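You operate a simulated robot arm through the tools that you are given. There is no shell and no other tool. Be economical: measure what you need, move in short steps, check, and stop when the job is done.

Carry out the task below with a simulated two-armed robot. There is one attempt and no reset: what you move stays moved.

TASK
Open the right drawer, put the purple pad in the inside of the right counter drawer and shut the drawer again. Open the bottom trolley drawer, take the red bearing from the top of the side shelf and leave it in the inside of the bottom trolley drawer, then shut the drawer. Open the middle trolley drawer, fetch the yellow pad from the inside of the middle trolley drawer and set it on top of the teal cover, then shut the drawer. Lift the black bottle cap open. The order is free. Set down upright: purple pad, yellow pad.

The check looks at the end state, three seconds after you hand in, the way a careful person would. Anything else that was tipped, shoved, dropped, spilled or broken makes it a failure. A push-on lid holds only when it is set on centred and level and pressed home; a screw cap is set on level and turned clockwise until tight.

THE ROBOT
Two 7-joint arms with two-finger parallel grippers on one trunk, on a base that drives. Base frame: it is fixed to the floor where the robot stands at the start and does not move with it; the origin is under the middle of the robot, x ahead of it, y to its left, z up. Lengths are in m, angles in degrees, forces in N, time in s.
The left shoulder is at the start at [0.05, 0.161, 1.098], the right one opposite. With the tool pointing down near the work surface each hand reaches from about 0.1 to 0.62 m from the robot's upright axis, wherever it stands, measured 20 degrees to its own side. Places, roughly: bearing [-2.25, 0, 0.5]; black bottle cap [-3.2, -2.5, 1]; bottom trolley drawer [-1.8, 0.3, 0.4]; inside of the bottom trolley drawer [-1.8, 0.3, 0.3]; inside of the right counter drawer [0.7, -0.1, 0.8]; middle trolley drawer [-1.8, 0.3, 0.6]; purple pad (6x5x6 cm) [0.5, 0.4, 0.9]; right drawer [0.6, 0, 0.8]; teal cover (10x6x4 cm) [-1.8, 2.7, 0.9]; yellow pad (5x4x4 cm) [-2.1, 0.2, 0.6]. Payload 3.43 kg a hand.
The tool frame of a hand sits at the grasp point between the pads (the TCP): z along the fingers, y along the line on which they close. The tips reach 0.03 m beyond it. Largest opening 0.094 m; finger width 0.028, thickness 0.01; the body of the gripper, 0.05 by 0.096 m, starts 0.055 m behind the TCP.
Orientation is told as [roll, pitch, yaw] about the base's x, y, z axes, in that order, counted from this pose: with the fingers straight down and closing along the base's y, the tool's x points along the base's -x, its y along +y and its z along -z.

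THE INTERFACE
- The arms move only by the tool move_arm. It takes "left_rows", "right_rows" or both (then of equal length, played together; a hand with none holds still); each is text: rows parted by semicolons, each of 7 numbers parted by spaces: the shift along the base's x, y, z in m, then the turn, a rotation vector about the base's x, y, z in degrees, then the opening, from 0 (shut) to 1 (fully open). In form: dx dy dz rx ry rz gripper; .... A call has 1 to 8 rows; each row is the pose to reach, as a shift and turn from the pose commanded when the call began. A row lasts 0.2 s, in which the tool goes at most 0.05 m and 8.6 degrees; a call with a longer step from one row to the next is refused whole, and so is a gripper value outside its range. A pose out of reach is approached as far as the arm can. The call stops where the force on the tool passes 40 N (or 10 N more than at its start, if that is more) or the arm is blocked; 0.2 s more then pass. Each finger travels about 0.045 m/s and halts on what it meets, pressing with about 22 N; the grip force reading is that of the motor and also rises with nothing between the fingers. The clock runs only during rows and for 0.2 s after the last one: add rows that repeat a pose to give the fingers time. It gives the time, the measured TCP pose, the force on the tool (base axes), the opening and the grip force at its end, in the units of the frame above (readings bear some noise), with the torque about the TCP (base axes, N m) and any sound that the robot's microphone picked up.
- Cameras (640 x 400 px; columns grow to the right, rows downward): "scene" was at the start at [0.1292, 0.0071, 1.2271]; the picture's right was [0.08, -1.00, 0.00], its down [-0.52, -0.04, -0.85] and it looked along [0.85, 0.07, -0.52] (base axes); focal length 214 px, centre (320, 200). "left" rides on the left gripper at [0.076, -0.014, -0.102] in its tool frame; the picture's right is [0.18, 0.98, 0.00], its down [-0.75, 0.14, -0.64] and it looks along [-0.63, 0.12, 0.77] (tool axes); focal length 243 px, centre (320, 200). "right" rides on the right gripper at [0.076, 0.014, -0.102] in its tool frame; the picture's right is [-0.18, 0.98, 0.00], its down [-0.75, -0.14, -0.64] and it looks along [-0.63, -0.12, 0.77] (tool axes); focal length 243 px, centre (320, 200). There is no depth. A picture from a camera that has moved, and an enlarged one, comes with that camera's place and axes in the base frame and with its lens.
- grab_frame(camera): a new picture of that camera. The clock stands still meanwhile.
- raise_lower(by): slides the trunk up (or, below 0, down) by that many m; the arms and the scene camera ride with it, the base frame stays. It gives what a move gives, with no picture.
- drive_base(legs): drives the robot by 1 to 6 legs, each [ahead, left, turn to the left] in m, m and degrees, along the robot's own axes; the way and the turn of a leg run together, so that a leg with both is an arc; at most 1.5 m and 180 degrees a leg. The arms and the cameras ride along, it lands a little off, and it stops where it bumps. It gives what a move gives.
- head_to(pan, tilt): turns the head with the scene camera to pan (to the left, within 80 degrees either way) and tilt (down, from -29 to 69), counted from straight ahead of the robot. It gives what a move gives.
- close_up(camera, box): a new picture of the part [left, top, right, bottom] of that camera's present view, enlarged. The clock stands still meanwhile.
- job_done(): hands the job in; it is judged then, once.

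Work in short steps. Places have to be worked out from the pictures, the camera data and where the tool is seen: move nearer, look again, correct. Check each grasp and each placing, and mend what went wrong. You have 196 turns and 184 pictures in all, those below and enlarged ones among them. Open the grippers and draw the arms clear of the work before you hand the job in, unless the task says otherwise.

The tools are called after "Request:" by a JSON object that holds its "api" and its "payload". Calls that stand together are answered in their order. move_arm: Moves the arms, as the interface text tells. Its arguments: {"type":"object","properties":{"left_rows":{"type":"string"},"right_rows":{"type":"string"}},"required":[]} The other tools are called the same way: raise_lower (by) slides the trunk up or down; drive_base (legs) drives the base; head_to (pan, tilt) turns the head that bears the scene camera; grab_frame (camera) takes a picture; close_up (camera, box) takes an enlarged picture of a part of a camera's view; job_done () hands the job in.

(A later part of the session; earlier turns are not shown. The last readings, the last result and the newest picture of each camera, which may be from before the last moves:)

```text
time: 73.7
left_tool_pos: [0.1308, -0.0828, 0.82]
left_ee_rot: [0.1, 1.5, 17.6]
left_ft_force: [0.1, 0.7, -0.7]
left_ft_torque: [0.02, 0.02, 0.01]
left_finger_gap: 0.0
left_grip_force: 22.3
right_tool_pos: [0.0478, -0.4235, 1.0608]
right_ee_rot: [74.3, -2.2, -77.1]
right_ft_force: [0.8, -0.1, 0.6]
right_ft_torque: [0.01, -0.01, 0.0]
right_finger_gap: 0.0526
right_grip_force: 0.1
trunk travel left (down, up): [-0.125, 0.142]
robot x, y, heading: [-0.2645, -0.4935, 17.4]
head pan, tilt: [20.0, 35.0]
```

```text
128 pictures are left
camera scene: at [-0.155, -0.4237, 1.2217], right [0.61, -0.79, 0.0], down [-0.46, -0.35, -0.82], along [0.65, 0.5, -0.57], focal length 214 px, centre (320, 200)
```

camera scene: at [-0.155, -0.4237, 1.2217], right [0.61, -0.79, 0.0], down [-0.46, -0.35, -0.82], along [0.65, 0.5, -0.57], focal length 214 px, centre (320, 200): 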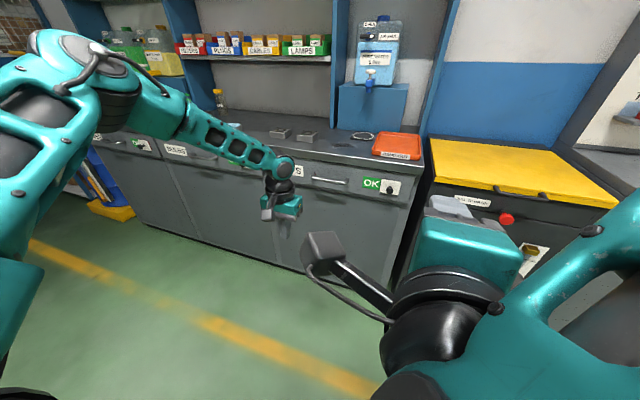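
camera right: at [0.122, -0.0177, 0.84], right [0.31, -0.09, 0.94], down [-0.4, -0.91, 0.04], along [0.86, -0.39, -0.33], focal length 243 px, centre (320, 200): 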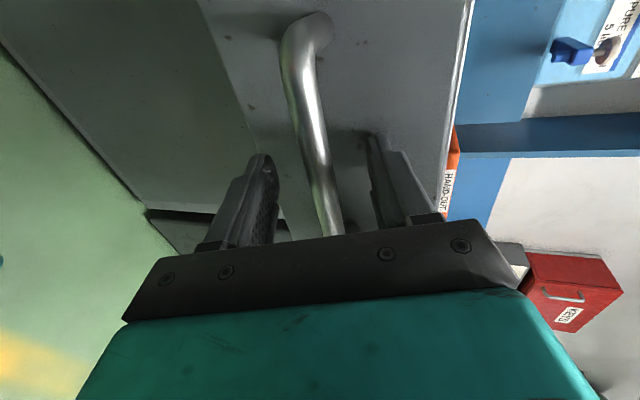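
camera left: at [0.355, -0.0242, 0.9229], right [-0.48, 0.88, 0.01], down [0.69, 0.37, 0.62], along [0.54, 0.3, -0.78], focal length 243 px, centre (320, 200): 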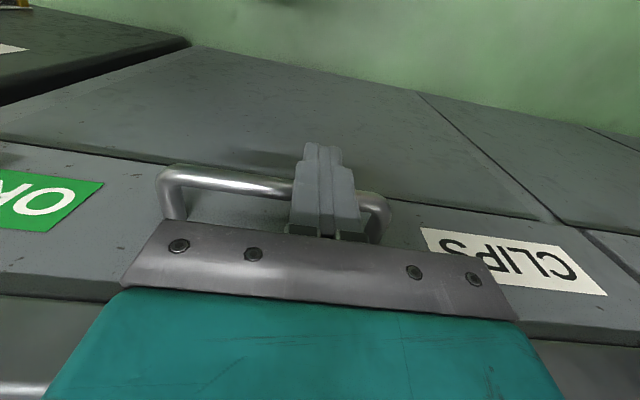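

The drawer is shut, everything else in place. I raise the left hand, then turn round toward the trolley at (−1.8, 0.3) and look.

Request:
{"api": "move_arm", "payload": {"left_rows": "-0.01 0.01 0.05 0 0 0 0.3; -0.02 0.02 0.1 0 0 0 0.6; -0.03 0.03 0.15 0 0 0 1; -0.03 0.04 0.2 0 0 0 1; -0.03 0.05 0.25 0 0 0 1; -0.03 0.06 0.28 0 0 0 1", "right_rows": "-0.01 0 0 -2.5 8 0 0.6; -0.02 0 0 -5 16 0 0.6; -0.03 0 0 -7.5 24 0 0.6; -0.03 0 0 -10 32 0 0.6; -0.03 0 0 -12.5 40 0 0.6; -0.03 0 0 -15 48 0 0.6"}}

Request:
{"api": "drive_base", "payload": {"legs": [[0, 0, 80], [0, 0, 75]]}}

Request:
{"api": "head_to", "payload": {"pan": 0, "tilt": 25}}

Request:
{"api": "grab_frame", "payload": {"camera": "scene"}}

```text
refused: row 1 steps farther than a row can; nothing moved
```

```text
time: 80.7
left_tool_pos: [-0.7904, -0.6944, 0.8212]
left_ee_rot: [0.0, 1.4, 173.0]
left_ft_force: [-0.8, 0.4, -0.5]
left_ft_torque: [-0.04, 0.03, -0.04]
left_finger_gap: 0.0
left_grip_force: 22.1
right_tool_pos: [-0.5733, -0.4215, 1.0614]
right_ee_rot: [74.3, -2.3, 78.2]
right_ft_force: [-0.3, -0.4, -0.9]
right_ft_torque: [-0.01, 0.01, 0.01]
right_finger_gap: 0.0526
right_grip_force: 0.0
trunk travel left (down, up): [-0.125, 0.142]
robot x, y, heading: [-0.2651, -0.4866, 172.8]
head pan, tilt: [20.0, 35.0]
```

```text
time: 81.6
left_tool_pos: [-0.7897, -0.6949, 0.8193]
left_ee_rot: [0.1, 1.4, 173.0]
left_ft_force: [0.3, 0.4, -0.2]
left_ft_torque: [0.04, -0.01, -0.02]
left_finger_gap: 0.0
left_grip_force: 21.5
right_tool_pos: [-0.5728, -0.4211, 1.0613]
right_ee_rot: [74.3, -2.2, 78.4]
right_ft_force: [0.1, -0.6, -0.1]
right_ft_torque: [0.0, 0.03, -0.02]
right_finger_gap: 0.0526
right_grip_force: 0.1
trunk travel left (down, up): [-0.125, 0.142]
robot x, y, heading: [-0.2658, -0.4909, 172.9]
head pan, tilt: [0.0, 25.0]
```

```text
127 pictures are left
camera scene: at [-0.3941, -0.473, 1.2375], right [0.12, 0.99, 0.0], down [0.42, -0.05, -0.91], along [-0.9, 0.11, -0.42], focal length 214 px, centre (320, 200)
```

scene: 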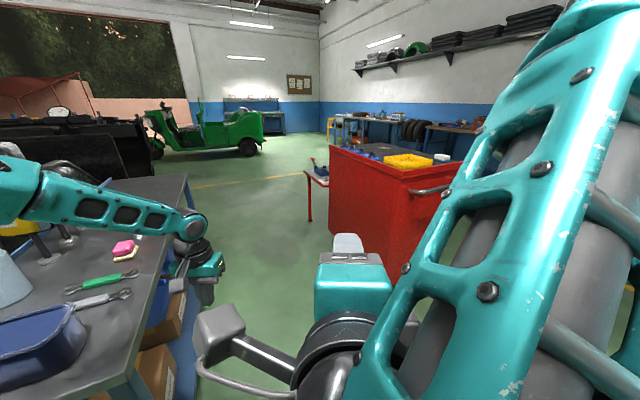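

A table lies close on the left, so I raise the left hand straight up first, and un-pitch the right hand to clear the view.

Request:
{"api": "move_arm", "payload": {"left_rows": "0 0 0.045 0 0 0 0; 0.01 0 0.09 0 0 0 0; 0.02 0 0.135 0 0 0 0; 0.03 0 0.18 0 0 0 0; 0.04 0 0.22 0 0 0 0; 0.05 0 0.25 0 0 0 0; 0.05 0 0.27 0 0 0 0; 0.05 0 0.28 0 0 0 0", "right_rows": "0 0 0 -1 -7.9 0 0.6; 0 0 0 -2 -15.8 0 0.6; 0 0 0 -3 -23.7 0 0.6; 0 0 0 -4 -31.6 0 0.6; 0 0 0 -5 -39.5 0 0.6; 0 0 0 -6 -47.4 0 0.6; 0 0 0 -7 -55.3 0 0.6; 0 0 0 -8 -63.2 0 0.6"}}

Request:
{"api": "grab_frame", "payload": {"camera": "scene"}}

```text
time: 83.4
left_tool_pos: [-0.7415, -0.6933, 1.0998]
left_ee_rot: [0.0, 1.3, 173.0]
left_ft_force: [-0.6, 0.7, -0.6]
left_ft_torque: [-0.04, -0.03, -0.02]
left_finger_gap: 0.0
left_grip_force: 22.4
right_tool_pos: [-0.5717, -0.4212, 1.0616]
right_ee_rot: [10.4, -5.1, 82.9]
right_ft_force: [0.0, -0.1, -0.2]
right_ft_torque: [0.01, 0.0, 0.0]
right_finger_gap: 0.0568
right_grip_force: 0.2
trunk travel left (down, up): [-0.125, 0.142]
robot x, y, heading: [-0.2612, -0.4912, 173.0]
head pan, tilt: [0.0, 25.0]
```

```text
126 pictures are left
camera scene: at [-0.3942, -0.4729, 1.2375], right [0.12, 0.99, 0.0], down [0.42, -0.05, -0.91], along [-0.9, 0.11, -0.42], focal length 214 px, centre (320, 200)
```

scene: 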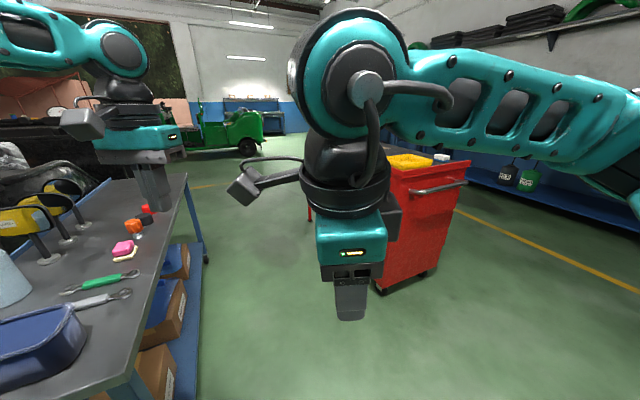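

I move over toward the trolley's front side (right by 0.8, forward 0.3) and look again, with the head turned to see past the arm.

Request:
{"api": "drive_base", "payload": {"legs": [[0.0, -0.9, 0], [0.2, 0, 0]]}}

Request:
{"api": "head_to", "payload": {"pan": 15, "tilt": 25}}

Request:
{"api": "grab_frame", "payload": {"camera": "scene"}}

```text
time: 89.4
left_tool_pos: [-0.8275, 0.2392, 1.0982]
left_ee_rot: [0.0, 1.3, 172.8]
left_ft_force: [0.7, -0.1, 0.9]
left_ft_torque: [-0.02, -0.05, -0.01]
left_finger_gap: 0.0
left_grip_force: 21.6
right_tool_pos: [-0.6584, 0.5116, 1.0618]
right_ee_rot: [10.5, -5.1, 82.7]
right_ft_force: [0.1, 0.1, -0.7]
right_ft_torque: [-0.02, -0.01, 0.0]
right_finger_gap: 0.0563
right_grip_force: 0.0
trunk travel left (down, up): [-0.125, 0.142]
robot x, y, heading: [-0.3519, 0.4432, 172.7]
head pan, tilt: [0.0, 25.0]
```

```text
time: 90.1
left_tool_pos: [-0.8281, 0.2386, 1.1002]
left_ee_rot: [0.1, 1.4, 172.8]
left_ft_force: [0.7, 0.3, 0.2]
left_ft_torque: [0.0, 0.01, -0.01]
left_finger_gap: 0.0
left_grip_force: 21.7
right_tool_pos: [-0.6577, 0.5106, 1.0609]
right_ee_rot: [10.5, -5.0, 82.6]
right_ft_force: [-0.3, -0.2, -0.7]
right_ft_torque: [-0.02, 0.01, -0.05]
right_finger_gap: 0.0565
right_grip_force: 0.0
trunk travel left (down, up): [-0.125, 0.142]
robot x, y, heading: [-0.3485, 0.4405, 172.8]
head pan, tilt: [15.0, 25.0]
```

```text
125 pictures are left
camera scene: at [-0.4795, 0.4342, 1.2375], right [-0.13, 0.99, 0.0], down [0.42, 0.06, -0.91], along [-0.9, -0.12, -0.42], focal length 214 px, centre (320, 200)
```

scene: 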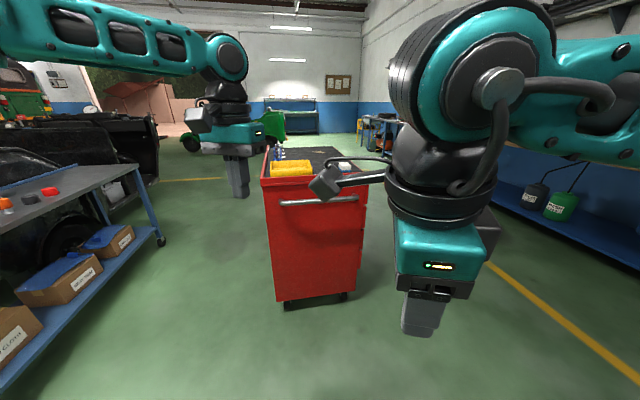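

The trolley's narrow end faces us; the drawers must be on its +y side (plane through about (−1.46, 0.465), rotated ~15°). I drive around to stand in front of them at ≈(−1.95, 1.2), facing heading ≈285°.

Request:
{"api": "drive_base", "payload": {"legs": [[0.3, -0.6, 0], [1.35, 0, 0], [0, 0, 112]]}}

Request:
{"api": "head_to", "payload": {"pan": 0, "tilt": 40}}

Request:
{"api": "grab_frame", "payload": {"camera": "scene"}}

```text
time: 104.9
left_tool_pos: [-1.543, 0.8657, 1.0994]
left_ee_rot: [0.0, 1.3, -74.6]
left_ft_force: [0.4, 0.3, 0.4]
left_ft_torque: [0.03, -0.01, 0.03]
left_finger_gap: 0.0
left_grip_force: 22.0
right_tool_pos: [-1.8601, 0.918, 1.0614]
right_ee_rot: [10.5, -5.0, -164.7]
right_ft_force: [-0.2, -0.2, 0.3]
right_ft_torque: [-0.02, -0.01, -0.01]
right_finger_gap: 0.0564
right_grip_force: 0.0
trunk travel left (down, up): [-0.125, 0.142]
robot x, y, heading: [-1.9121, 1.2304, -74.8]
head pan, tilt: [15.0, 25.0]
```

```text
time: 105.6
left_tool_pos: [-1.5433, 0.8656, 1.1]
left_ee_rot: [0.1, 1.3, -74.7]
left_ft_force: [-0.2, 1.2, 0.1]
left_ft_torque: [0.04, 0.01, -0.02]
left_finger_gap: 0.0
left_grip_force: 21.5
right_tool_pos: [-1.8607, 0.9185, 1.0614]
right_ee_rot: [10.5, -5.0, -164.7]
right_ft_force: [0.4, 0.8, -0.6]
right_ft_torque: [0.01, 0.0, 0.0]
right_finger_gap: 0.0566
right_grip_force: 0.2
trunk travel left (down, up): [-0.125, 0.142]
robot x, y, heading: [-1.9183, 1.2316, -74.6]
head pan, tilt: [0.0, 40.0]
```

```text
124 pictures are left
camera scene: at [-1.8823, 1.1104, 1.2143], right [-0.96, -0.26, 0.0], down [-0.17, 0.62, -0.77], along [0.2, -0.74, -0.64], focal length 214 px, centre (320, 200)
```

scene: 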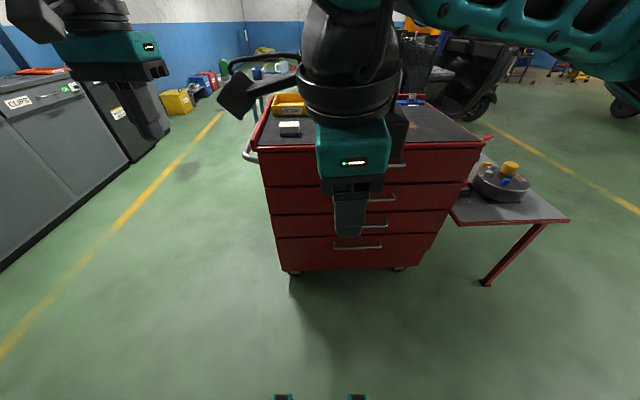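

I see the drawer fronts and the side shelf. I move the right hand to the right out of view and zoom in.

Request:
{"api": "move_arm", "payload": {"right_rows": "-0.045 -0.012 0.01 0 0 0 0.6; -0.09 -0.024 0.01 0 0 0 0.6; -0.135 -0.036 0.01 0 0 0 0.6; -0.18 -0.048 0.01 0 0 0 0.6; -0.22 -0.06 0.01 0 0 0 0.6"}}

Request:
{"api": "close_up", "payload": {"camera": "scene", "box": [230, 80, 500, 280]}}

Request:
{"api": "close_up", "payload": {"camera": "scene", "box": [420, 130, 600, 290]}}

```text
time: 106.8
left_tool_pos: [-1.5445, 0.8667, 1.0989]
left_ee_rot: [0.1, 1.4, -74.7]
left_ft_force: [-0.3, -0.1, -0.4]
left_ft_torque: [0.01, -0.03, -0.03]
left_finger_gap: 0.0002
left_grip_force: 21.6
right_tool_pos: [-2.0838, 0.8585, 1.0701]
right_ee_rot: [10.6, -5.2, -164.6]
right_ft_force: [-0.9, -0.3, -0.6]
right_ft_torque: [0.0, -0.02, -0.02]
right_finger_gap: 0.0566
right_grip_force: 0.0
trunk travel left (down, up): [-0.125, 0.142]
robot x, y, heading: [-1.9164, 1.2313, -75.1]
head pan, tilt: [0.0, 40.0]
```

```text
2.00 times, centred on (365, 180) of scene
camera zoom: at [-1.8828, 1.1105, 1.2143], right [-0.96, -0.26, 0.0], down [-0.17, 0.62, -0.77], along [0.2, -0.74, -0.64], focal length 429 px, centre (230, 240)
```

zoom: 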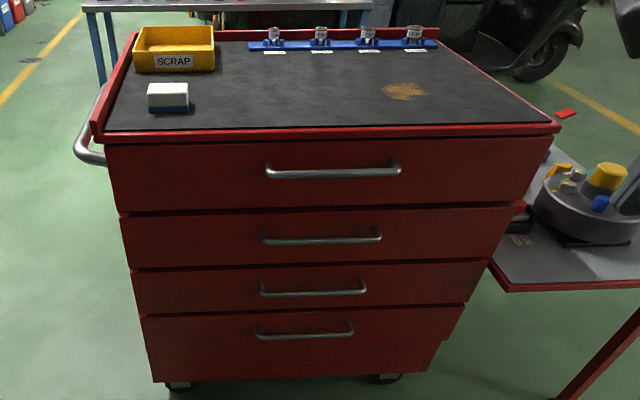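

```text
2.50 times, centred on (510, 210) of scene
camera zoom: at [-1.8828, 1.1105, 1.2143], right [-0.96, -0.26, 0.0], down [-0.17, 0.62, -0.77], along [0.2, -0.74, -0.64], focal length 536 px, centre (-155, 175)
```

zoom: 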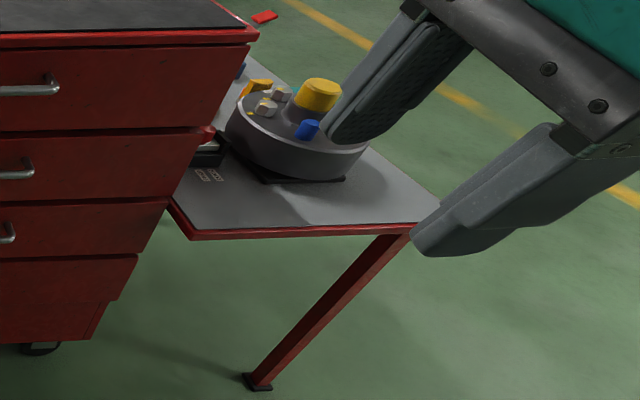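

Four drawers, handles in the upper middle of each panel; the room is rotated 18°. To fix the heights by parallax I lower the trunk and turn 3° to face squarely, then look again.

Request:
{"api": "raise_lower", "payload": {"by": -0.12}}

Request:
{"api": "drive_base", "payload": {"legs": [[0, 0, 3]]}}

Request:
{"api": "close_up", "payload": {"camera": "scene", "box": [230, 60, 500, 260]}}

```text
time: 108.3
left_tool_pos: [-1.5445, 0.8672, 0.9794]
left_ee_rot: [0.1, 1.4, -74.7]
left_ft_force: [-0.5, -0.9, -0.2]
left_ft_torque: [0.02, 0.0, 0.03]
left_finger_gap: 0.0
left_grip_force: 22.1
right_tool_pos: [-2.0823, 0.8591, 0.9506]
right_ee_rot: [10.6, -5.0, -164.6]
right_ft_force: [0.3, 0.4, 0.3]
right_ft_torque: [0.02, 0.02, -0.03]
right_finger_gap: 0.0562
right_grip_force: 0.1
trunk travel left (down, up): [-0.005, 0.262]
robot x, y, heading: [-1.9114, 1.2308, -74.8]
head pan, tilt: [0.0, 40.0]
```

```text
time: 109.2
left_tool_pos: [-1.5256, 0.8865, 0.9786]
left_ee_rot: [0.1, 1.4, -71.5]
left_ft_force: [-0.3, -0.2, 0.8]
left_ft_torque: [0.0, 0.02, 0.01]
left_finger_gap: 0.0001
left_grip_force: 22.0
right_tool_pos: [-2.0624, 0.8509, 0.9516]
right_ee_rot: [10.6, -5.1, -161.7]
right_ft_force: [-1.1, 0.5, 0.0]
right_ft_torque: [-0.01, 0.0, -0.04]
right_finger_gap: 0.0564
right_grip_force: 0.0
trunk travel left (down, up): [-0.005, 0.262]
robot x, y, heading: [-1.9148, 1.232, -71.7]
head pan, tilt: [0.0, 40.0]
```

```text
2.00 times, centred on (365, 160) of scene
camera zoom: at [-1.876, 1.1123, 1.0942], right [-0.95, -0.31, 0.0], down [-0.2, 0.61, -0.77], along [0.24, -0.73, -0.64], focal length 429 px, centre (230, 280)
```

zoom: 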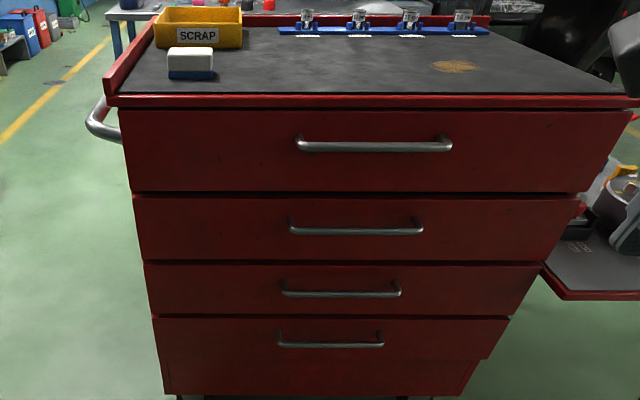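

Parallax gives handle bars at heights 0.805/0.635/0.47/0.305; the middle drawer is the second (z≈0.635), handle centre ≈(−1.894, 0.371). I drive to put it near the centre line, then yaw the left hand +90° for pulling and the right hand +90° back to normal.

Request:
{"api": "drive_base", "payload": {"legs": [[0, -0.29, 0], [0.22, 0, 0]]}}

Request:
{"api": "move_arm", "payload": {"left_rows": "-0.02 -0.007 0 0 0 8.4 0.2; -0.04 -0.013 0 0 0 16.8 0.4; -0.06 -0.02 0 0 0 25.2 0.5; -0.08 -0.026 0 0 0 33.6 0.5; -0.1 -0.033 0 0 0 42 0.5; -0.12 -0.039 0 0 0 50.4 0.5; -0.14 -0.046 0 0 0 58.8 0.5; -0.16 -0.052 0 0 0 67.2 0.5", "right_rows": "0 0 0 0 0 8.4 0.6; 0 0 0 0 0 16.8 0.6; 0 0 0 0 0 25.2 0.6; 0 0 0 0 0 33.6 0.6; 0 0 0 0 0 42 0.7; 0 0 0 0 0 50.4 0.8; 0 0 0 0 0 58.8 0.9; 0 0 0 0 0 67.2 1"}}

```text
time: 112.4
left_tool_pos: [-1.7281, 0.5938, 0.98]
left_ee_rot: [0.2, 1.5, -71.2]
left_ft_force: [0.3, -0.7, 0.4]
left_ft_torque: [-0.03, 0.04, 0.03]
left_finger_gap: 0.0002
left_grip_force: 21.9
right_tool_pos: [-2.2661, 0.5527, 0.9507]
right_ee_rot: [10.6, -4.9, -161.4]
right_ft_force: [-0.6, 0.4, 0.0]
right_ft_torque: [0.01, 0.02, 0.02]
right_finger_gap: 0.0566
right_grip_force: 0.1
trunk travel left (down, up): [-0.005, 0.262]
robot x, y, heading: [-2.1227, 0.9343, -71.2]
head pan, tilt: [0.0, 40.0]
```

```text
time: 114.2
left_tool_pos: [-1.8688, 0.5657, 0.9613]
left_ee_rot: [0.0, 1.4, -3.9]
left_ft_force: [-0.4, 0.3, -0.4]
left_ft_torque: [0.0, 0.0, -0.02]
left_finger_gap: 0.0469
left_grip_force: 0.1
left hand out of reach, approached as far as the arm can: row 6, 7, 8
right_tool_pos: [-2.2658, 0.5531, 0.9505]
right_ee_rot: [10.6, -5.0, -93.8]
right_ft_force: [0.1, -0.7, 0.9]
right_ft_torque: [0.01, 0.01, 0.02]
right_finger_gap: 0.0939
right_grip_force: 0.2
trunk travel left (down, up): [-0.005, 0.262]
robot x, y, heading: [-2.1221, 0.9383, -71.4]
head pan, tilt: [0.0, 40.0]
```

I finish the yaw on both hands (and level the right).

Request:
{"api": "move_arm", "payload": {"left_rows": "0 0 -0.03 0 0 7.5 0.5; 0 0 -0.06 0 0 15 0.5; 0 0 -0.1 0 0 22 0.5", "right_rows": "0 0 0 0 0 7.5 1; 0 0 0 0 0 15 1; 0 0 0 0 0 22 1"}}

Request:
{"api": "move_arm", "payload": {"left_rows": "0 0 -0.02 -7.6 -2.47 0 0.5; 0 0 -0.04 -15.2 -4.94 0 0.5; 0 0 -0.06 -22.8 -7.4 0 0.5; 0 0 -0.08 -30.4 -9.9 0 0.5; 0 0 -0.1 -38 -12.3 0 0.5; 0 0 -0.12 -45.6 -14.8 0 0.5; 0 0 -0.14 -53.2 -17.3 0 0.5; 0 0 -0.16 -60.8 -19.8 0 0.5"}}

Request:
{"api": "grab_frame", "payload": {"camera": "left"}}

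Request:
{"api": "grab_frame", "payload": {"camera": "scene"}}

```text
time: 115.0
left_tool_pos: [-1.8684, 0.5667, 0.8625]
left_ee_rot: [0.1, 1.4, 18.2]
left_ft_force: [0.5, 0.7, -0.5]
left_ft_torque: [0.01, -0.03, -0.03]
left_finger_gap: 0.0468
left_grip_force: 0.1
right_tool_pos: [-2.2651, 0.5523, 0.951]
right_ee_rot: [10.4, -5.0, -71.8]
right_ft_force: [0.3, -0.7, -0.6]
right_ft_torque: [0.02, -0.02, 0.0]
right_finger_gap: 0.0939
right_grip_force: 0.1
trunk travel left (down, up): [-0.005, 0.262]
robot x, y, heading: [-2.1187, 0.9387, -71.4]
head pan, tilt: [0.0, 40.0]
```

```text
time: 116.8
left_tool_pos: [-1.712, 0.6269, 0.8363]
left_ee_rot: [-63.1, 0.3, 15.9]
left_ft_force: [0.2, -0.2, -0.3]
left_ft_torque: [0.02, 0.05, 0.0]
left_finger_gap: 0.0469
left_grip_force: 0.1
left hand out of reach, approached as far as the arm can: row 3, 4, 5, 6, 7, 8
right_tool_pos: [-2.2654, 0.5521, 0.9498]
right_ee_rot: [10.6, -4.9, -72.1]
right_ft_force: [-0.9, -1.0, -0.5]
right_ft_torque: [0.04, -0.02, 0.02]
right_finger_gap: 0.0939
right_grip_force: 0.1
trunk travel left (down, up): [-0.005, 0.262]
robot x, y, heading: [-2.1173, 0.9384, -71.0]
head pan, tilt: [0.0, 40.0]
```

```text
120 pictures are left
camera left: at [-1.808, 0.6865, 0.895], right [-0.3, 0.38, -0.88], down [0.55, 0.82, 0.16], along [0.78, -0.44, -0.46], focal length 243 px, centre (320, 200)
```

left: 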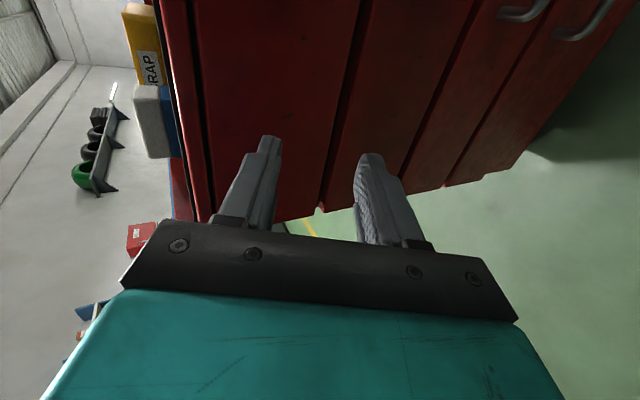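

```text
119 pictures are left
camera scene: at [-2.081, 0.816, 1.0942], right [-0.95, -0.32, 0.0], down [-0.21, 0.61, -0.77], along [0.25, -0.73, -0.64], focal length 214 px, centre (320, 200)
```

scene: 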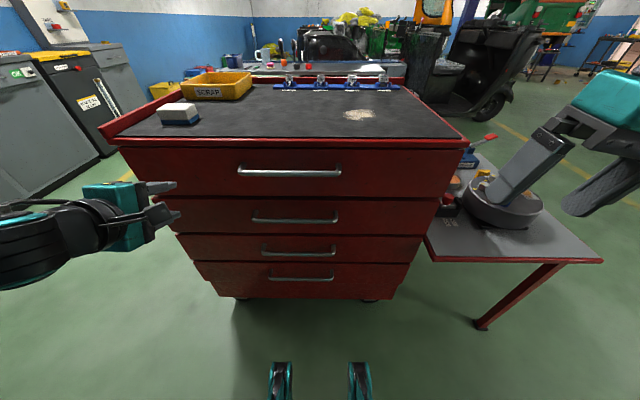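

The left arm drifts at this steep pitch. I shift the base right 0.12, reduce the pitch to ~45° and aim for a point in front of the handle.

Request:
{"api": "drive_base", "payload": {"legs": [[0, -0.12, 0]]}}

Request:
{"api": "move_arm", "payload": {"left_rows": "-0.02 -0.018 -0.02 5.7 1.9 0 0.4; -0.04 -0.036 -0.04 11.4 3.7 0 0.35; -0.06 -0.054 -0.06 17.1 5.6 0 0.35; -0.075 -0.072 -0.085 17.1 5.6 0 0.35; -0.075 -0.072 -0.085 17.1 5.6 0 0.35"}}

Request:
{"api": "grab_frame", "payload": {"camera": "scene"}}

```text
time: 118.0
left_tool_pos: [-1.8238, 0.5868, 0.8386]
left_ee_rot: [-63.1, 0.3, 15.7]
left_ft_force: [-0.8, -0.1, 0.2]
left_ft_torque: [0.02, 0.01, 0.02]
left_finger_gap: 0.0471
left_grip_force: 0.0
right_tool_pos: [-2.3767, 0.5159, 0.9513]
right_ee_rot: [10.7, -5.0, -72.1]
right_ft_force: [0.0, -0.6, 0.0]
right_ft_torque: [0.01, 0.02, -0.02]
right_finger_gap: 0.0939
right_grip_force: 0.1
trunk travel left (down, up): [-0.005, 0.262]
robot x, y, heading: [-2.2307, 0.8924, -71.6]
head pan, tilt: [0.0, 40.0]
```

```text
time: 119.2
left_tool_pos: [-1.8503, 0.5323, 0.7997]
left_ee_rot: [-45.0, 1.2, 15.9]
left_ft_force: [-0.3, 0.3, -0.6]
left_ft_torque: [-0.01, -0.02, 0.03]
left_finger_gap: 0.033
left_grip_force: 0.0
left hand out of reach, approached as far as the arm can: row 1, 2, 3, 4, 5
right_tool_pos: [-2.3772, 0.5168, 0.9518]
right_ee_rot: [10.6, -5.1, -72.2]
right_ft_force: [0.2, 0.3, 0.0]
right_ft_torque: [0.01, -0.02, 0.01]
right_finger_gap: 0.0941
right_grip_force: 0.1
trunk travel left (down, up): [-0.005, 0.262]
robot x, y, heading: [-2.2317, 0.8986, -71.5]
head pan, tilt: [0.0, 40.0]
```

```text
118 pictures are left
camera scene: at [-2.1915, 0.7791, 1.0942], right [-0.95, -0.32, 0.0], down [-0.2, 0.61, -0.77], along [0.24, -0.73, -0.64], focal length 214 px, centre (320, 200)
```

scene: 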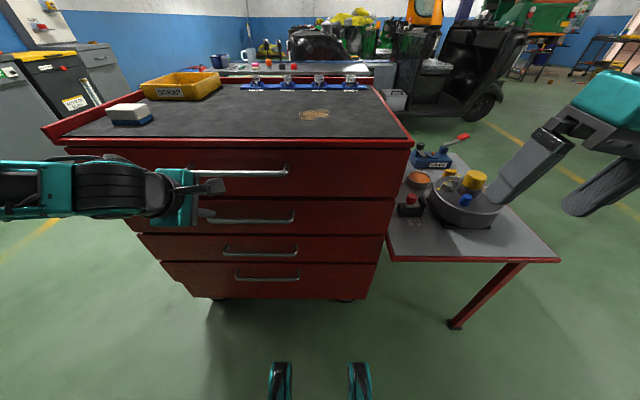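

Side shelf is well visible now. The forearm is too level; with the trunk higher it would slope down toward the handle naturally. I raise the trunk 0.2 and re-aim.

Request:
{"api": "raise_lower", "payload": {"by": 0.2}}

Request:
{"api": "move_arm", "payload": {"left_rows": "-0.01 0 -0.045 0 0 0 0.35; -0.02 0 -0.09 0 0 0 0.35; -0.03 -0.005 -0.135 0 0 0 0.35; -0.04 -0.01 -0.18 0 0 0 0.35; -0.053 -0.015 -0.22 0 0 0 0.35; -0.053 -0.015 -0.25 0 0 0 0.35"}}

Request:
{"api": "grab_frame", "payload": {"camera": "scene"}}

```text
time: 121.4
left_tool_pos: [-1.8504, 0.5319, 1.0011]
left_ee_rot: [-45.0, 1.1, 15.9]
left_ft_force: [-0.9, 1.2, 0.3]
left_ft_torque: [0.01, 0.01, -0.02]
left_finger_gap: 0.0327
left_grip_force: 0.0
right_tool_pos: [-2.3776, 0.5149, 1.1509]
right_ee_rot: [10.5, -4.9, -72.2]
right_ft_force: [0.0, 0.1, -0.3]
right_ft_torque: [-0.01, -0.03, -0.02]
right_finger_gap: 0.094
right_grip_force: 0.1
trunk travel left (down, up): [-0.205, 0.062]
robot x, y, heading: [-2.2287, 0.8978, -71.2]
head pan, tilt: [0.0, 40.0]
```

```text
time: 122.8
left_tool_pos: [-1.7922, 0.5747, 0.9276]
left_ee_rot: [-44.8, 1.2, 15.6]
left_ft_force: [-0.7, -1.3, 0.1]
left_ft_torque: [0.05, 0.02, 0.0]
left_finger_gap: 0.0332
left_grip_force: 0.0
left hand out of reach, approached as far as the arm can: row 1, 2, 3, 4, 5, 6
right_tool_pos: [-2.3768, 0.5154, 1.152]
right_ee_rot: [10.7, -4.9, -72.1]
right_ft_force: [-0.1, 0.3, 0.1]
right_ft_torque: [0.0, -0.01, -0.01]
right_finger_gap: 0.0939
right_grip_force: 0.1
trunk travel left (down, up): [-0.205, 0.062]
robot x, y, heading: [-2.2293, 0.8963, -71.3]
head pan, tilt: [0.0, 40.0]
```

```text
117 pictures are left
camera scene: at [-2.1917, 0.7788, 1.2942], right [-0.95, -0.32, 0.0], down [-0.2, 0.61, -0.77], along [0.24, -0.73, -0.64], focal length 214 px, centre (320, 200)
```

scene: 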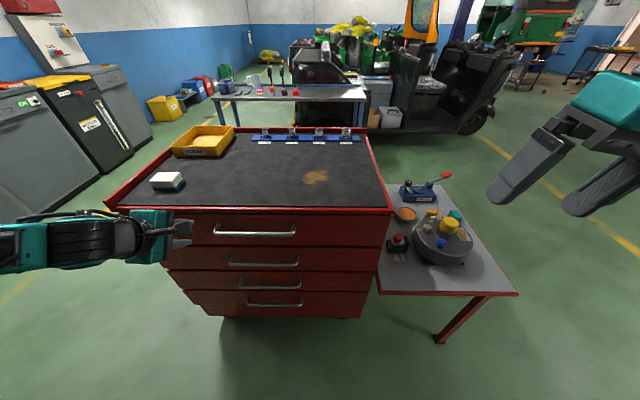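

The wrist limits a steep pitch here. A gentler tilt (~25°, fingers mostly down, straddling the bar) should suffice geometrically, so I un-pitch by 20° toward a point ahead of and above the handle.

Request:
{"api": "move_arm", "payload": {"left_rows": "0 0.01 0.03 6.6 2.1 0 0.35; 0 0.02 0.06 13.2 4.2 0 0.35; 0 0.03 0.08 19 6.2 0 0.35; 0 0.03 0.08 19 6.2 0 0.35; 0 0.03 0.08 19 6.2 0 0.35"}}

Request:
{"api": "grab_frame", "payload": {"camera": "scene"}}

```text
time: 124.0
left_tool_pos: [-1.7952, 0.5917, 1.0104]
left_ee_rot: [-25.0, 1.9, 16.3]
left_ft_force: [-0.1, 0.1, 0.3]
left_ft_torque: [-0.03, 0.01, 0.0]
left_finger_gap: 0.0326
left_grip_force: 0.1
right_tool_pos: [-2.3776, 0.5144, 1.1503]
right_ee_rot: [10.5, -5.0, -72.2]
right_ft_force: [0.9, 0.0, -0.1]
right_ft_torque: [-0.01, 0.04, -0.03]
right_finger_gap: 0.094
right_grip_force: 0.0
trunk travel left (down, up): [-0.205, 0.062]
robot x, y, heading: [-2.2307, 0.8941, -71.6]
head pan, tilt: [0.0, 40.0]
```

```text
116 pictures are left
camera scene: at [-2.1916, 0.779, 1.2942], right [-0.95, -0.32, 0.0], down [-0.2, 0.61, -0.77], along [0.24, -0.73, -0.64], focal length 214 px, centre (320, 200)
```

scene: 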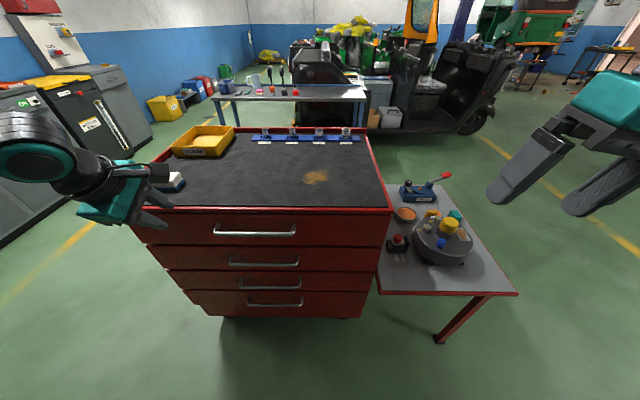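

The command equals the measured pose now. I move toward the pre-grasp spot above and in front of the handle.

Request:
{"api": "move_arm", "payload": {"left_rows": "-0.02 -0.02 -0.03 0 0 0 0.35; -0.04 -0.04 -0.06 0 0 0 0.35; -0.06 -0.06 -0.09 0 0 0 0.35; -0.08 -0.08 -0.12 0 0 0 0.35; -0.1 -0.094 -0.15 0 0 0 0.35; -0.102 -0.094 -0.19 0 0 0 0.35; -0.102 -0.094 -0.21 0 0 0 0.35"}}

Request:
{"api": "grab_frame", "payload": {"camera": "scene"}}

Request:
{"api": "grab_frame", "payload": {"camera": "left"}}

```text
time: 125.6
left_tool_pos: [-1.863, 0.4893, 0.8846]
left_ee_rot: [-24.8, 1.9, 16.3]
left_ft_force: [0.1, 0.6, 0.0]
left_ft_torque: [-0.03, -0.01, 0.01]
left_finger_gap: 0.0328
left_grip_force: 0.0
left hand out of reach, approached as far as the arm can: row 4, 5, 6, 7
right_tool_pos: [-2.376, 0.5155, 1.1511]
right_ee_rot: [10.5, -5.0, -72.2]
right_ft_force: [0.2, 0.2, -1.0]
right_ft_torque: [0.0, -0.02, 0.02]
right_finger_gap: 0.094
right_grip_force: 0.0
trunk travel left (down, up): [-0.205, 0.062]
robot x, y, heading: [-2.2267, 0.8917, -71.5]
head pan, tilt: [0.0, 40.0]
```

```text
115 pictures are left
camera scene: at [-2.1915, 0.7791, 1.2942], right [-0.95, -0.32, 0.0], down [-0.2, 0.61, -0.77], along [0.24, -0.73, -0.64], focal length 214 px, centre (320, 200)
```

scene: 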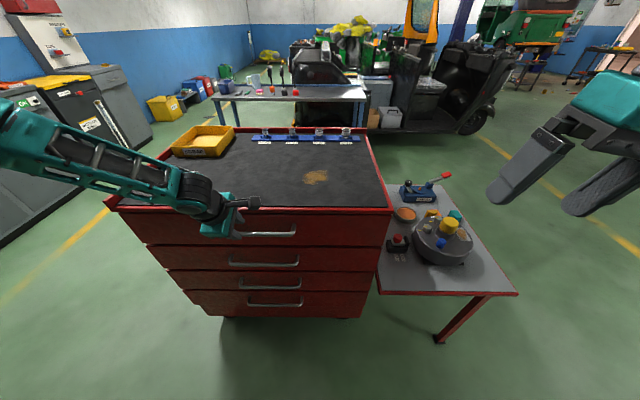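

```text
114 pictures are left
camera left: at [-1.9408, 0.4969, 0.9847], right [-0.44, 0.8, -0.41], down [0.63, 0.6, 0.5], along [0.64, -0.04, -0.77], focal length 243 px, centre (320, 200)
```

left: 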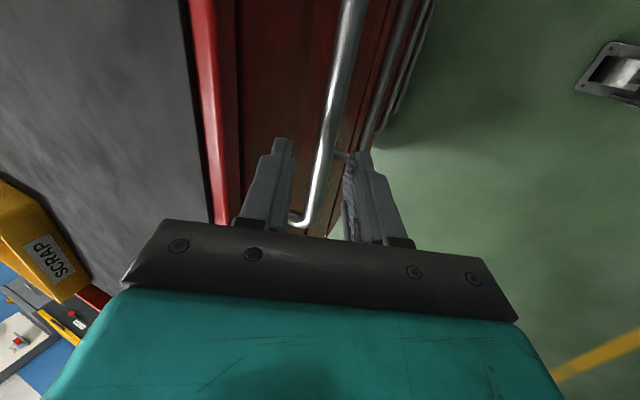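

The arm holds a usable pose (25° tilt, straddling direction correct) even if it can't go further inward; I can position it with trunk and base instead. I lower the trunk 0.2 and shift right 0.05.

Request:
{"api": "raise_lower", "payload": {"by": -0.2}}

Request:
{"api": "drive_base", "payload": {"legs": [[0, -0.055, 0]]}}

Request:
{"api": "grab_frame", "payload": {"camera": "left"}}

Request:
{"api": "grab_frame", "payload": {"camera": "scene"}}

```text
time: 126.6
left_tool_pos: [-1.8607, 0.4811, 0.8217]
left_ee_rot: [-26.2, 2.2, 16.7]
left_ft_force: [0.0, -1.3, 16.5]
left_ft_torque: [0.93, -0.36, 0.94]
left_finger_gap: 0.0377
left_grip_force: 4.4
right_tool_pos: [-2.3779, 0.5159, 1.0772]
right_ee_rot: [10.6, -5.1, -72.2]
right_ft_force: [0.0, -0.7, -0.5]
right_ft_torque: [0.02, 0.05, 0.02]
right_finger_gap: 0.0938
right_grip_force: 0.0
trunk travel left (down, up): [-0.132, 0.134]
robot x, y, heading: [-2.2375, 0.8979, -71.4]
head pan, tilt: [0.0, 40.0]
stopped: the force on the tool passed its limit (the readings are from after the stop); the commanded pose is now the measured one
```

```text
time: 127.4
left_tool_pos: [-1.8634, 0.4788, 0.824]
left_ee_rot: [-26.4, 1.4, 17.8]
left_ft_force: [2.5, 0.3, 6.5]
left_ft_torque: [1.01, 0.57, -0.32]
left_finger_gap: 0.0346
left_grip_force: 1.7
right_tool_pos: [-2.3861, 0.5124, 1.0774]
right_ee_rot: [10.6, -5.1, -72.1]
right_ft_force: [0.4, -0.8, 0.4]
right_ft_torque: [0.02, 0.01, -0.03]
right_finger_gap: 0.0941
right_grip_force: 0.1
trunk travel left (down, up): [-0.132, 0.134]
robot x, y, heading: [-2.2439, 0.8946, -71.6]
head pan, tilt: [0.0, 40.0]
stopped in leg 1: the force on the tool passed its limit (the readings are from after the stop); the commanded pose is now the measured one
```

```text
113 pictures are left
camera left: at [-1.9422, 0.4875, 0.9213], right [-0.46, 0.78, -0.43], down [0.6, 0.63, 0.49], along [0.65, -0.04, -0.76], focal length 243 px, centre (320, 200)
```

left: 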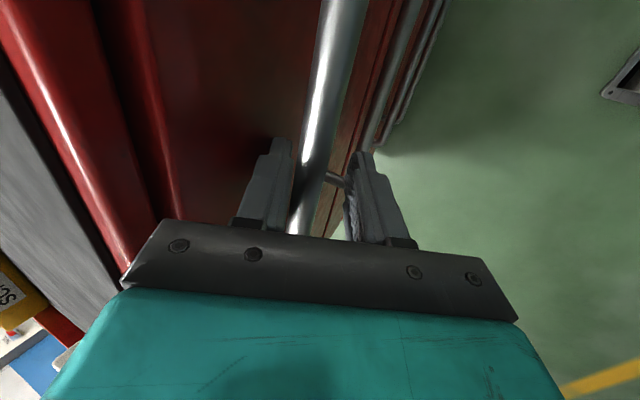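

```text
112 pictures are left
camera scene: at [-2.2018, 0.7759, 1.2213], right [-0.95, -0.32, 0.0], down [-0.21, 0.61, -0.77], along [0.25, -0.73, -0.64], focal length 214 px, centre (320, 200)
```

scene: 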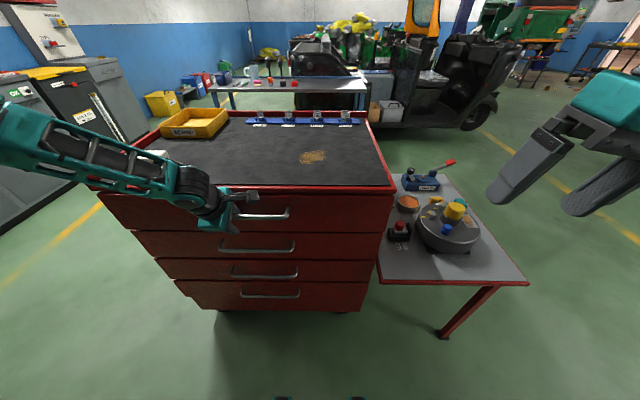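

The hand came down right onto the top handle: so the bars stand at f≈−1.02, and handle heights work out to ≈0.81/0.65/0.49/0.335. I lift off, back away 6 cm, then lower with trunk and base again.

Request:
{"api": "raise_lower", "payload": {"by": 0.07}}

Request:
{"api": "drive_base", "payload": {"legs": [[-0.08, 0, 0], [0, -0.05, 0]]}}

Request:
{"api": "grab_frame", "payload": {"camera": "left"}}

```text
time: 128.5
left_tool_pos: [-1.8632, 0.4795, 0.8927]
left_ee_rot: [-26.3, 1.5, 17.8]
left_ft_force: [-0.1, 0.7, 0.0]
left_ft_torque: [-0.02, -0.04, 0.02]
left_finger_gap: 0.0329
left_grip_force: 0.0
right_tool_pos: [-2.3858, 0.5116, 1.1476]
right_ee_rot: [10.6, -5.0, -72.1]
right_ft_force: [-0.3, -0.1, -1.1]
right_ft_torque: [-0.01, -0.01, 0.04]
right_finger_gap: 0.094
right_grip_force: 0.0
trunk travel left (down, up): [-0.202, 0.064]
robot x, y, heading: [-2.2423, 0.8935, -71.0]
head pan, tilt: [0.0, 40.0]
```

```text
time: 130.1
left_tool_pos: [-1.9379, 0.5395, 0.8922]
left_ee_rot: [-26.3, 1.5, 17.8]
left_ft_force: [0.6, -1.2, -0.1]
left_ft_torque: [0.02, -0.01, 0.0]
left_finger_gap: 0.0328
left_grip_force: 0.0
right_tool_pos: [-2.4615, 0.5712, 1.1488]
right_ee_rot: [10.7, -5.1, -72.2]
right_ft_force: [0.2, 0.5, 0.0]
right_ft_torque: [0.04, -0.03, -0.01]
right_finger_gap: 0.0941
right_grip_force: 0.0
trunk travel left (down, up): [-0.202, 0.064]
robot x, y, heading: [-2.3164, 0.9552, -71.6]
head pan, tilt: [0.0, 40.0]
```

```text
111 pictures are left
camera left: at [-2.0172, 0.5475, 0.9907], right [-0.46, 0.78, -0.43], down [0.6, 0.63, 0.49], along [0.65, -0.03, -0.76], focal length 243 px, centre (320, 200)
```

left: 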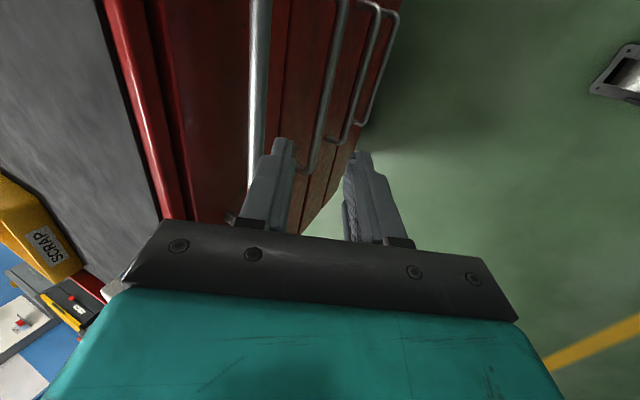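

Aligned with the handles laterally, 9 cm out. I lower the trunk 0.2 and look.

Request:
{"api": "raise_lower", "payload": {"by": -0.2}}

Request:
{"api": "grab_frame", "payload": {"camera": "left"}}

Request:
{"api": "grab_frame", "payload": {"camera": "scene"}}

```text
time: 132.2
left_tool_pos: [-1.9363, 0.539, 0.6921]
left_ee_rot: [-26.3, 1.5, 17.8]
left_ft_force: [-0.1, -0.9, -0.2]
left_ft_torque: [0.0, 0.02, 0.03]
left_finger_gap: 0.033
left_grip_force: 0.1
right_tool_pos: [-2.461, 0.5727, 0.9483]
right_ee_rot: [10.6, -5.1, -72.1]
right_ft_force: [0.6, -0.5, 0.2]
right_ft_torque: [0.01, 0.01, 0.0]
right_finger_gap: 0.0941
right_grip_force: 0.1
trunk travel left (down, up): [-0.002, 0.264]
robot x, y, heading: [-2.3146, 0.9551, -71.2]
head pan, tilt: [0.0, 40.0]
```

```text
110 pictures are left
camera left: at [-2.0167, 0.5477, 0.7906], right [-0.46, 0.78, -0.43], down [0.6, 0.63, 0.49], along [0.65, -0.03, -0.76], focal length 243 px, centre (320, 200)
```

left: 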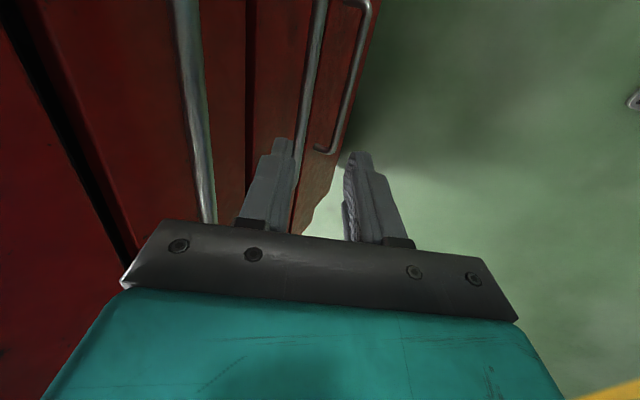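

```text
109 pictures are left
camera scene: at [-2.2759, 0.8357, 1.0915], right [-0.95, -0.32, 0.0], down [-0.21, 0.61, -0.77], along [0.25, -0.73, -0.64], focal length 214 px, centre (320, 200)
```

scene: 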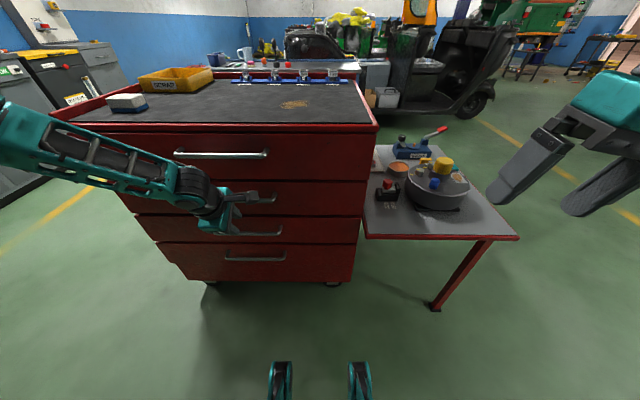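

Triangulating two heights: bars at f≈−1.025, second handle z≈0.67–0.69. I raise 5 cm, advance 7.5 cm so the fingers are over the bar, and check by camera before descending.

Request:
{"api": "raise_lower", "payload": {"by": 0.06}}

Request:
{"api": "drive_base", "payload": {"legs": [[0.075, 0, 0]]}}

Request:
{"api": "grab_frame", "payload": {"camera": "left"}}

Request:
{"api": "close_up", "payload": {"camera": "scene", "box": [130, 110, 330, 270]}}

```text
time: 133.2
left_tool_pos: [-1.9364, 0.5397, 0.7532]
left_ee_rot: [-26.3, 1.3, 17.9]
left_ft_force: [-0.8, -0.3, 0.8]
left_ft_torque: [-0.01, -0.04, -0.03]
left_finger_gap: 0.0328
left_grip_force: 0.0
right_tool_pos: [-2.4611, 0.5715, 1.0091]
right_ee_rot: [10.6, -5.0, -72.1]
right_ft_force: [0.8, 0.8, 0.7]
right_ft_torque: [-0.01, 0.05, 0.0]
right_finger_gap: 0.0941
right_grip_force: 0.0
trunk travel left (down, up): [-0.062, 0.204]
robot x, y, heading: [-2.3191, 0.9523, -71.2]
head pan, tilt: [0.0, 40.0]
```

```text
time: 134.4
left_tool_pos: [-1.9147, 0.4719, 0.7472]
left_ee_rot: [-25.3, 1.4, 17.6]
left_ft_force: [0.1, -0.2, -0.5]
left_ft_torque: [-0.01, 0.0, 0.0]
left_finger_gap: 0.033
left_grip_force: 0.1
right_tool_pos: [-2.4355, 0.4984, 1.0072]
right_ee_rot: [10.5, -5.0, -72.1]
right_ft_force: [-0.2, -0.5, 0.4]
right_ft_torque: [-0.01, -0.01, -0.03]
right_finger_gap: 0.094
right_grip_force: 0.0
trunk travel left (down, up): [-0.062, 0.204]
robot x, y, heading: [-2.2927, 0.8787, -71.4]
head pan, tilt: [0.0, 40.0]
stopped in leg 1: the robot was blocked; the commanded pose is now the measured one
```

```text
108 pictures are left
camera left: at [-1.9944, 0.4787, 0.8465], right [-0.45, 0.79, -0.42], down [0.61, 0.61, 0.5], along [0.65, -0.03, -0.76], focal length 243 px, centre (320, 200)
```

left: 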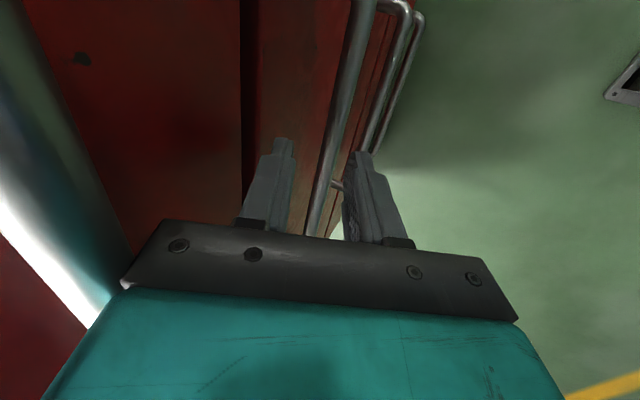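

```text
2.50 times, centred on (230, 190) of scene
camera zoom: at [-2.2511, 0.7621, 1.1515], right [-0.95, -0.32, 0.0], down [-0.21, 0.61, -0.77], along [0.25, -0.73, -0.64], focal length 536 px, centre (545, 225)
```

zoom: 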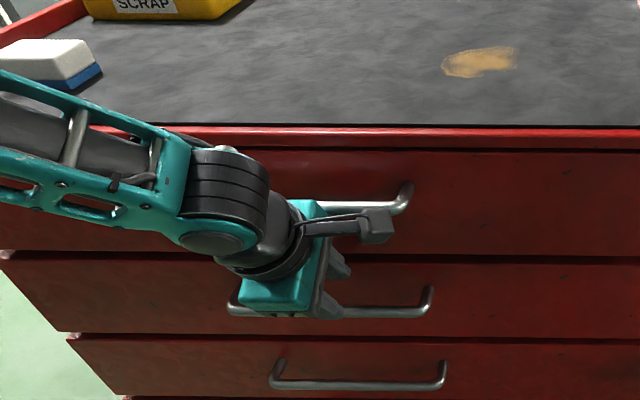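

The wrist touched the top handle while the fingers are already over the second bar. I back off 1.2 cm and descend 5.5 cm with the trunk.

Request:
{"api": "drive_base", "payload": {"legs": [[-0.012, 0, 0]]}}

Request:
{"api": "raise_lower", "payload": {"by": -0.05}}

Request:
{"api": "grab_frame", "payload": {"camera": "left"}}

```text
time: 135.2
left_tool_pos: [-1.9196, 0.4842, 0.7484]
left_ee_rot: [-25.3, 1.3, 17.6]
left_ft_force: [0.1, 0.7, -0.5]
left_ft_torque: [0.01, 0.03, -0.03]
left_finger_gap: 0.0331
left_grip_force: 0.0
right_tool_pos: [-2.4389, 0.509, 1.0074]
right_ee_rot: [10.5, -5.2, -72.1]
right_ft_force: [-0.5, -1.3, -0.5]
right_ft_torque: [0.02, -0.01, -0.01]
right_finger_gap: 0.094
right_grip_force: 0.0
trunk travel left (down, up): [-0.062, 0.204]
robot x, y, heading: [-2.2953, 0.8914, -71.5]
head pan, tilt: [0.0, 40.0]
```

```text
time: 135.9
left_tool_pos: [-1.9188, 0.4825, 0.7146]
left_ee_rot: [-26.0, 1.3, 17.5]
left_ft_force: [-2.7, 11.4, 15.6]
left_ft_torque: [-0.09, -0.36, 0.06]
left_finger_gap: 0.0307
left_grip_force: 0.1
right_tool_pos: [-2.4399, 0.5108, 0.9691]
right_ee_rot: [10.5, -5.1, -72.0]
right_ft_force: [-0.7, 0.4, 0.3]
right_ft_torque: [0.01, 0.03, -0.01]
right_finger_gap: 0.0939
right_grip_force: 0.0
trunk travel left (down, up): [-0.023, 0.244]
robot x, y, heading: [-2.2968, 0.8933, -71.1]
head pan, tilt: [0.0, 40.0]
stopped: the force on the tool passed its limit (the readings are from after the stop); the commanded pose is now the measured one
```

```text
106 pictures are left
camera left: at [-1.9985, 0.4904, 0.8129], right [-0.45, 0.78, -0.43], down [0.61, 0.62, 0.5], along [0.65, -0.03, -0.76], focal length 243 px, centre (320, 200)
```

left: 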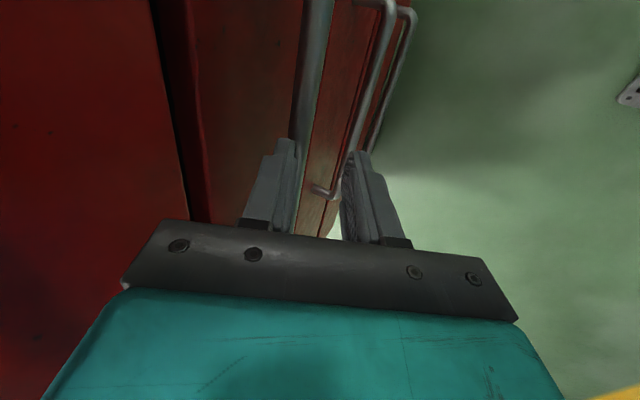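

The inner fingertip landed on top of the bar (so bar z≈0.683, f≈−1.015). I lift 2 cm, open wider, go 1.3 cm forward and descend again.

Request:
{"api": "raise_lower", "payload": {"by": 0.02}}

Request:
{"api": "move_arm", "payload": {"left_rows": "0 0 0 0 0 0 0.58; 0 0 0 0 0 0 0.58"}}

Request:
{"api": "drive_base", "payload": {"legs": [[0.013, 0, 0]]}}

Request:
{"api": "raise_lower", "payload": {"by": -0.04}}

Request:
{"api": "grab_frame", "payload": {"camera": "left"}}

```text
time: 136.6
left_tool_pos: [-1.9185, 0.4799, 0.7319]
left_ee_rot: [-25.8, 1.3, 17.6]
left_ft_force: [-0.1, -0.9, 0.4]
left_ft_torque: [0.03, -0.03, 0.02]
left_finger_gap: 0.0328
left_grip_force: 0.0
right_tool_pos: [-2.4389, 0.5091, 0.9892]
right_ee_rot: [10.6, -5.0, -72.0]
right_ft_force: [-0.3, -0.5, -0.9]
right_ft_torque: [0.0, 0.0, 0.0]
right_finger_gap: 0.0941
right_grip_force: 0.0
trunk travel left (down, up): [-0.043, 0.224]
robot x, y, heading: [-2.2964, 0.8942, -71.3]
head pan, tilt: [0.0, 40.0]
```

```text
time: 137.2
left_tool_pos: [-1.9177, 0.4813, 0.7327]
left_ee_rot: [-25.8, 1.3, 17.5]
left_ft_force: [0.1, 1.0, 0.1]
left_ft_torque: [0.03, 0.0, -0.01]
left_finger_gap: 0.0547
left_grip_force: 0.1
right_tool_pos: [-2.4388, 0.5099, 0.9872]
right_ee_rot: [10.7, -5.0, -72.1]
right_ft_force: [-1.3, -0.1, 0.1]
right_ft_torque: [-0.02, 0.04, -0.01]
right_finger_gap: 0.0942
right_grip_force: 0.0
trunk travel left (down, up): [-0.043, 0.224]
robot x, y, heading: [-2.2964, 0.8975, -71.6]
head pan, tilt: [0.0, 40.0]
```

```text
time: 137.9
left_tool_pos: [-1.9153, 0.469, 0.7326]
left_ee_rot: [-25.8, 1.2, 17.6]
left_ft_force: [-0.4, 0.1, -0.6]
left_ft_torque: [0.01, 0.03, 0.0]
left_finger_gap: 0.0543
left_grip_force: 0.0
right_tool_pos: [-2.435, 0.4971, 0.9892]
right_ee_rot: [10.6, -5.1, -72.1]
right_ft_force: [0.4, -0.6, 0.4]
right_ft_torque: [-0.01, -0.01, -0.01]
right_finger_gap: 0.0938
right_grip_force: 0.0
trunk travel left (down, up): [-0.043, 0.224]
robot x, y, heading: [-2.2916, 0.8798, -71.0]
head pan, tilt: [0.0, 40.0]
```

```text
time: 138.8
left_tool_pos: [-1.914, 0.4702, 0.692]
left_ee_rot: [-25.8, 1.4, 17.6]
left_ft_force: [-0.3, 0.3, -1.0]
left_ft_torque: [0.03, -0.01, 0.0]
left_finger_gap: 0.0548
left_grip_force: 0.1
right_tool_pos: [-2.435, 0.4981, 0.9494]
right_ee_rot: [10.6, -4.9, -72.1]
right_ft_force: [-1.1, 0.8, 0.4]
right_ft_torque: [-0.01, 0.0, 0.0]
right_finger_gap: 0.0941
right_grip_force: 0.1
trunk travel left (down, up): [-0.003, 0.264]
robot x, y, heading: [-2.2877, 0.8829, -71.3]
head pan, tilt: [0.0, 40.0]
```

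```text
105 pictures are left
camera left: at [-1.9939, 0.4776, 0.7911], right [-0.45, 0.78, -0.42], down [0.61, 0.62, 0.5], along [0.65, -0.03, -0.76], focal length 243 px, centre (320, 200)
```

left: 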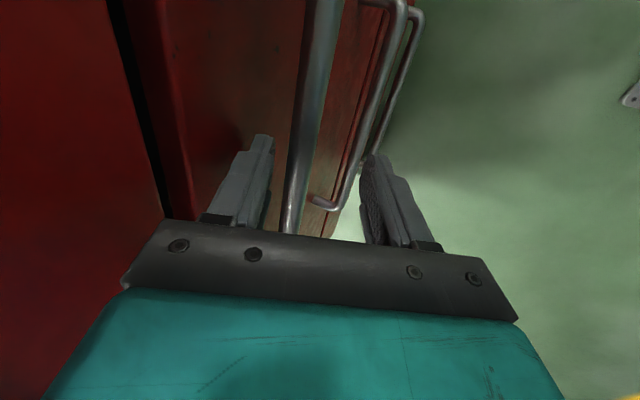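

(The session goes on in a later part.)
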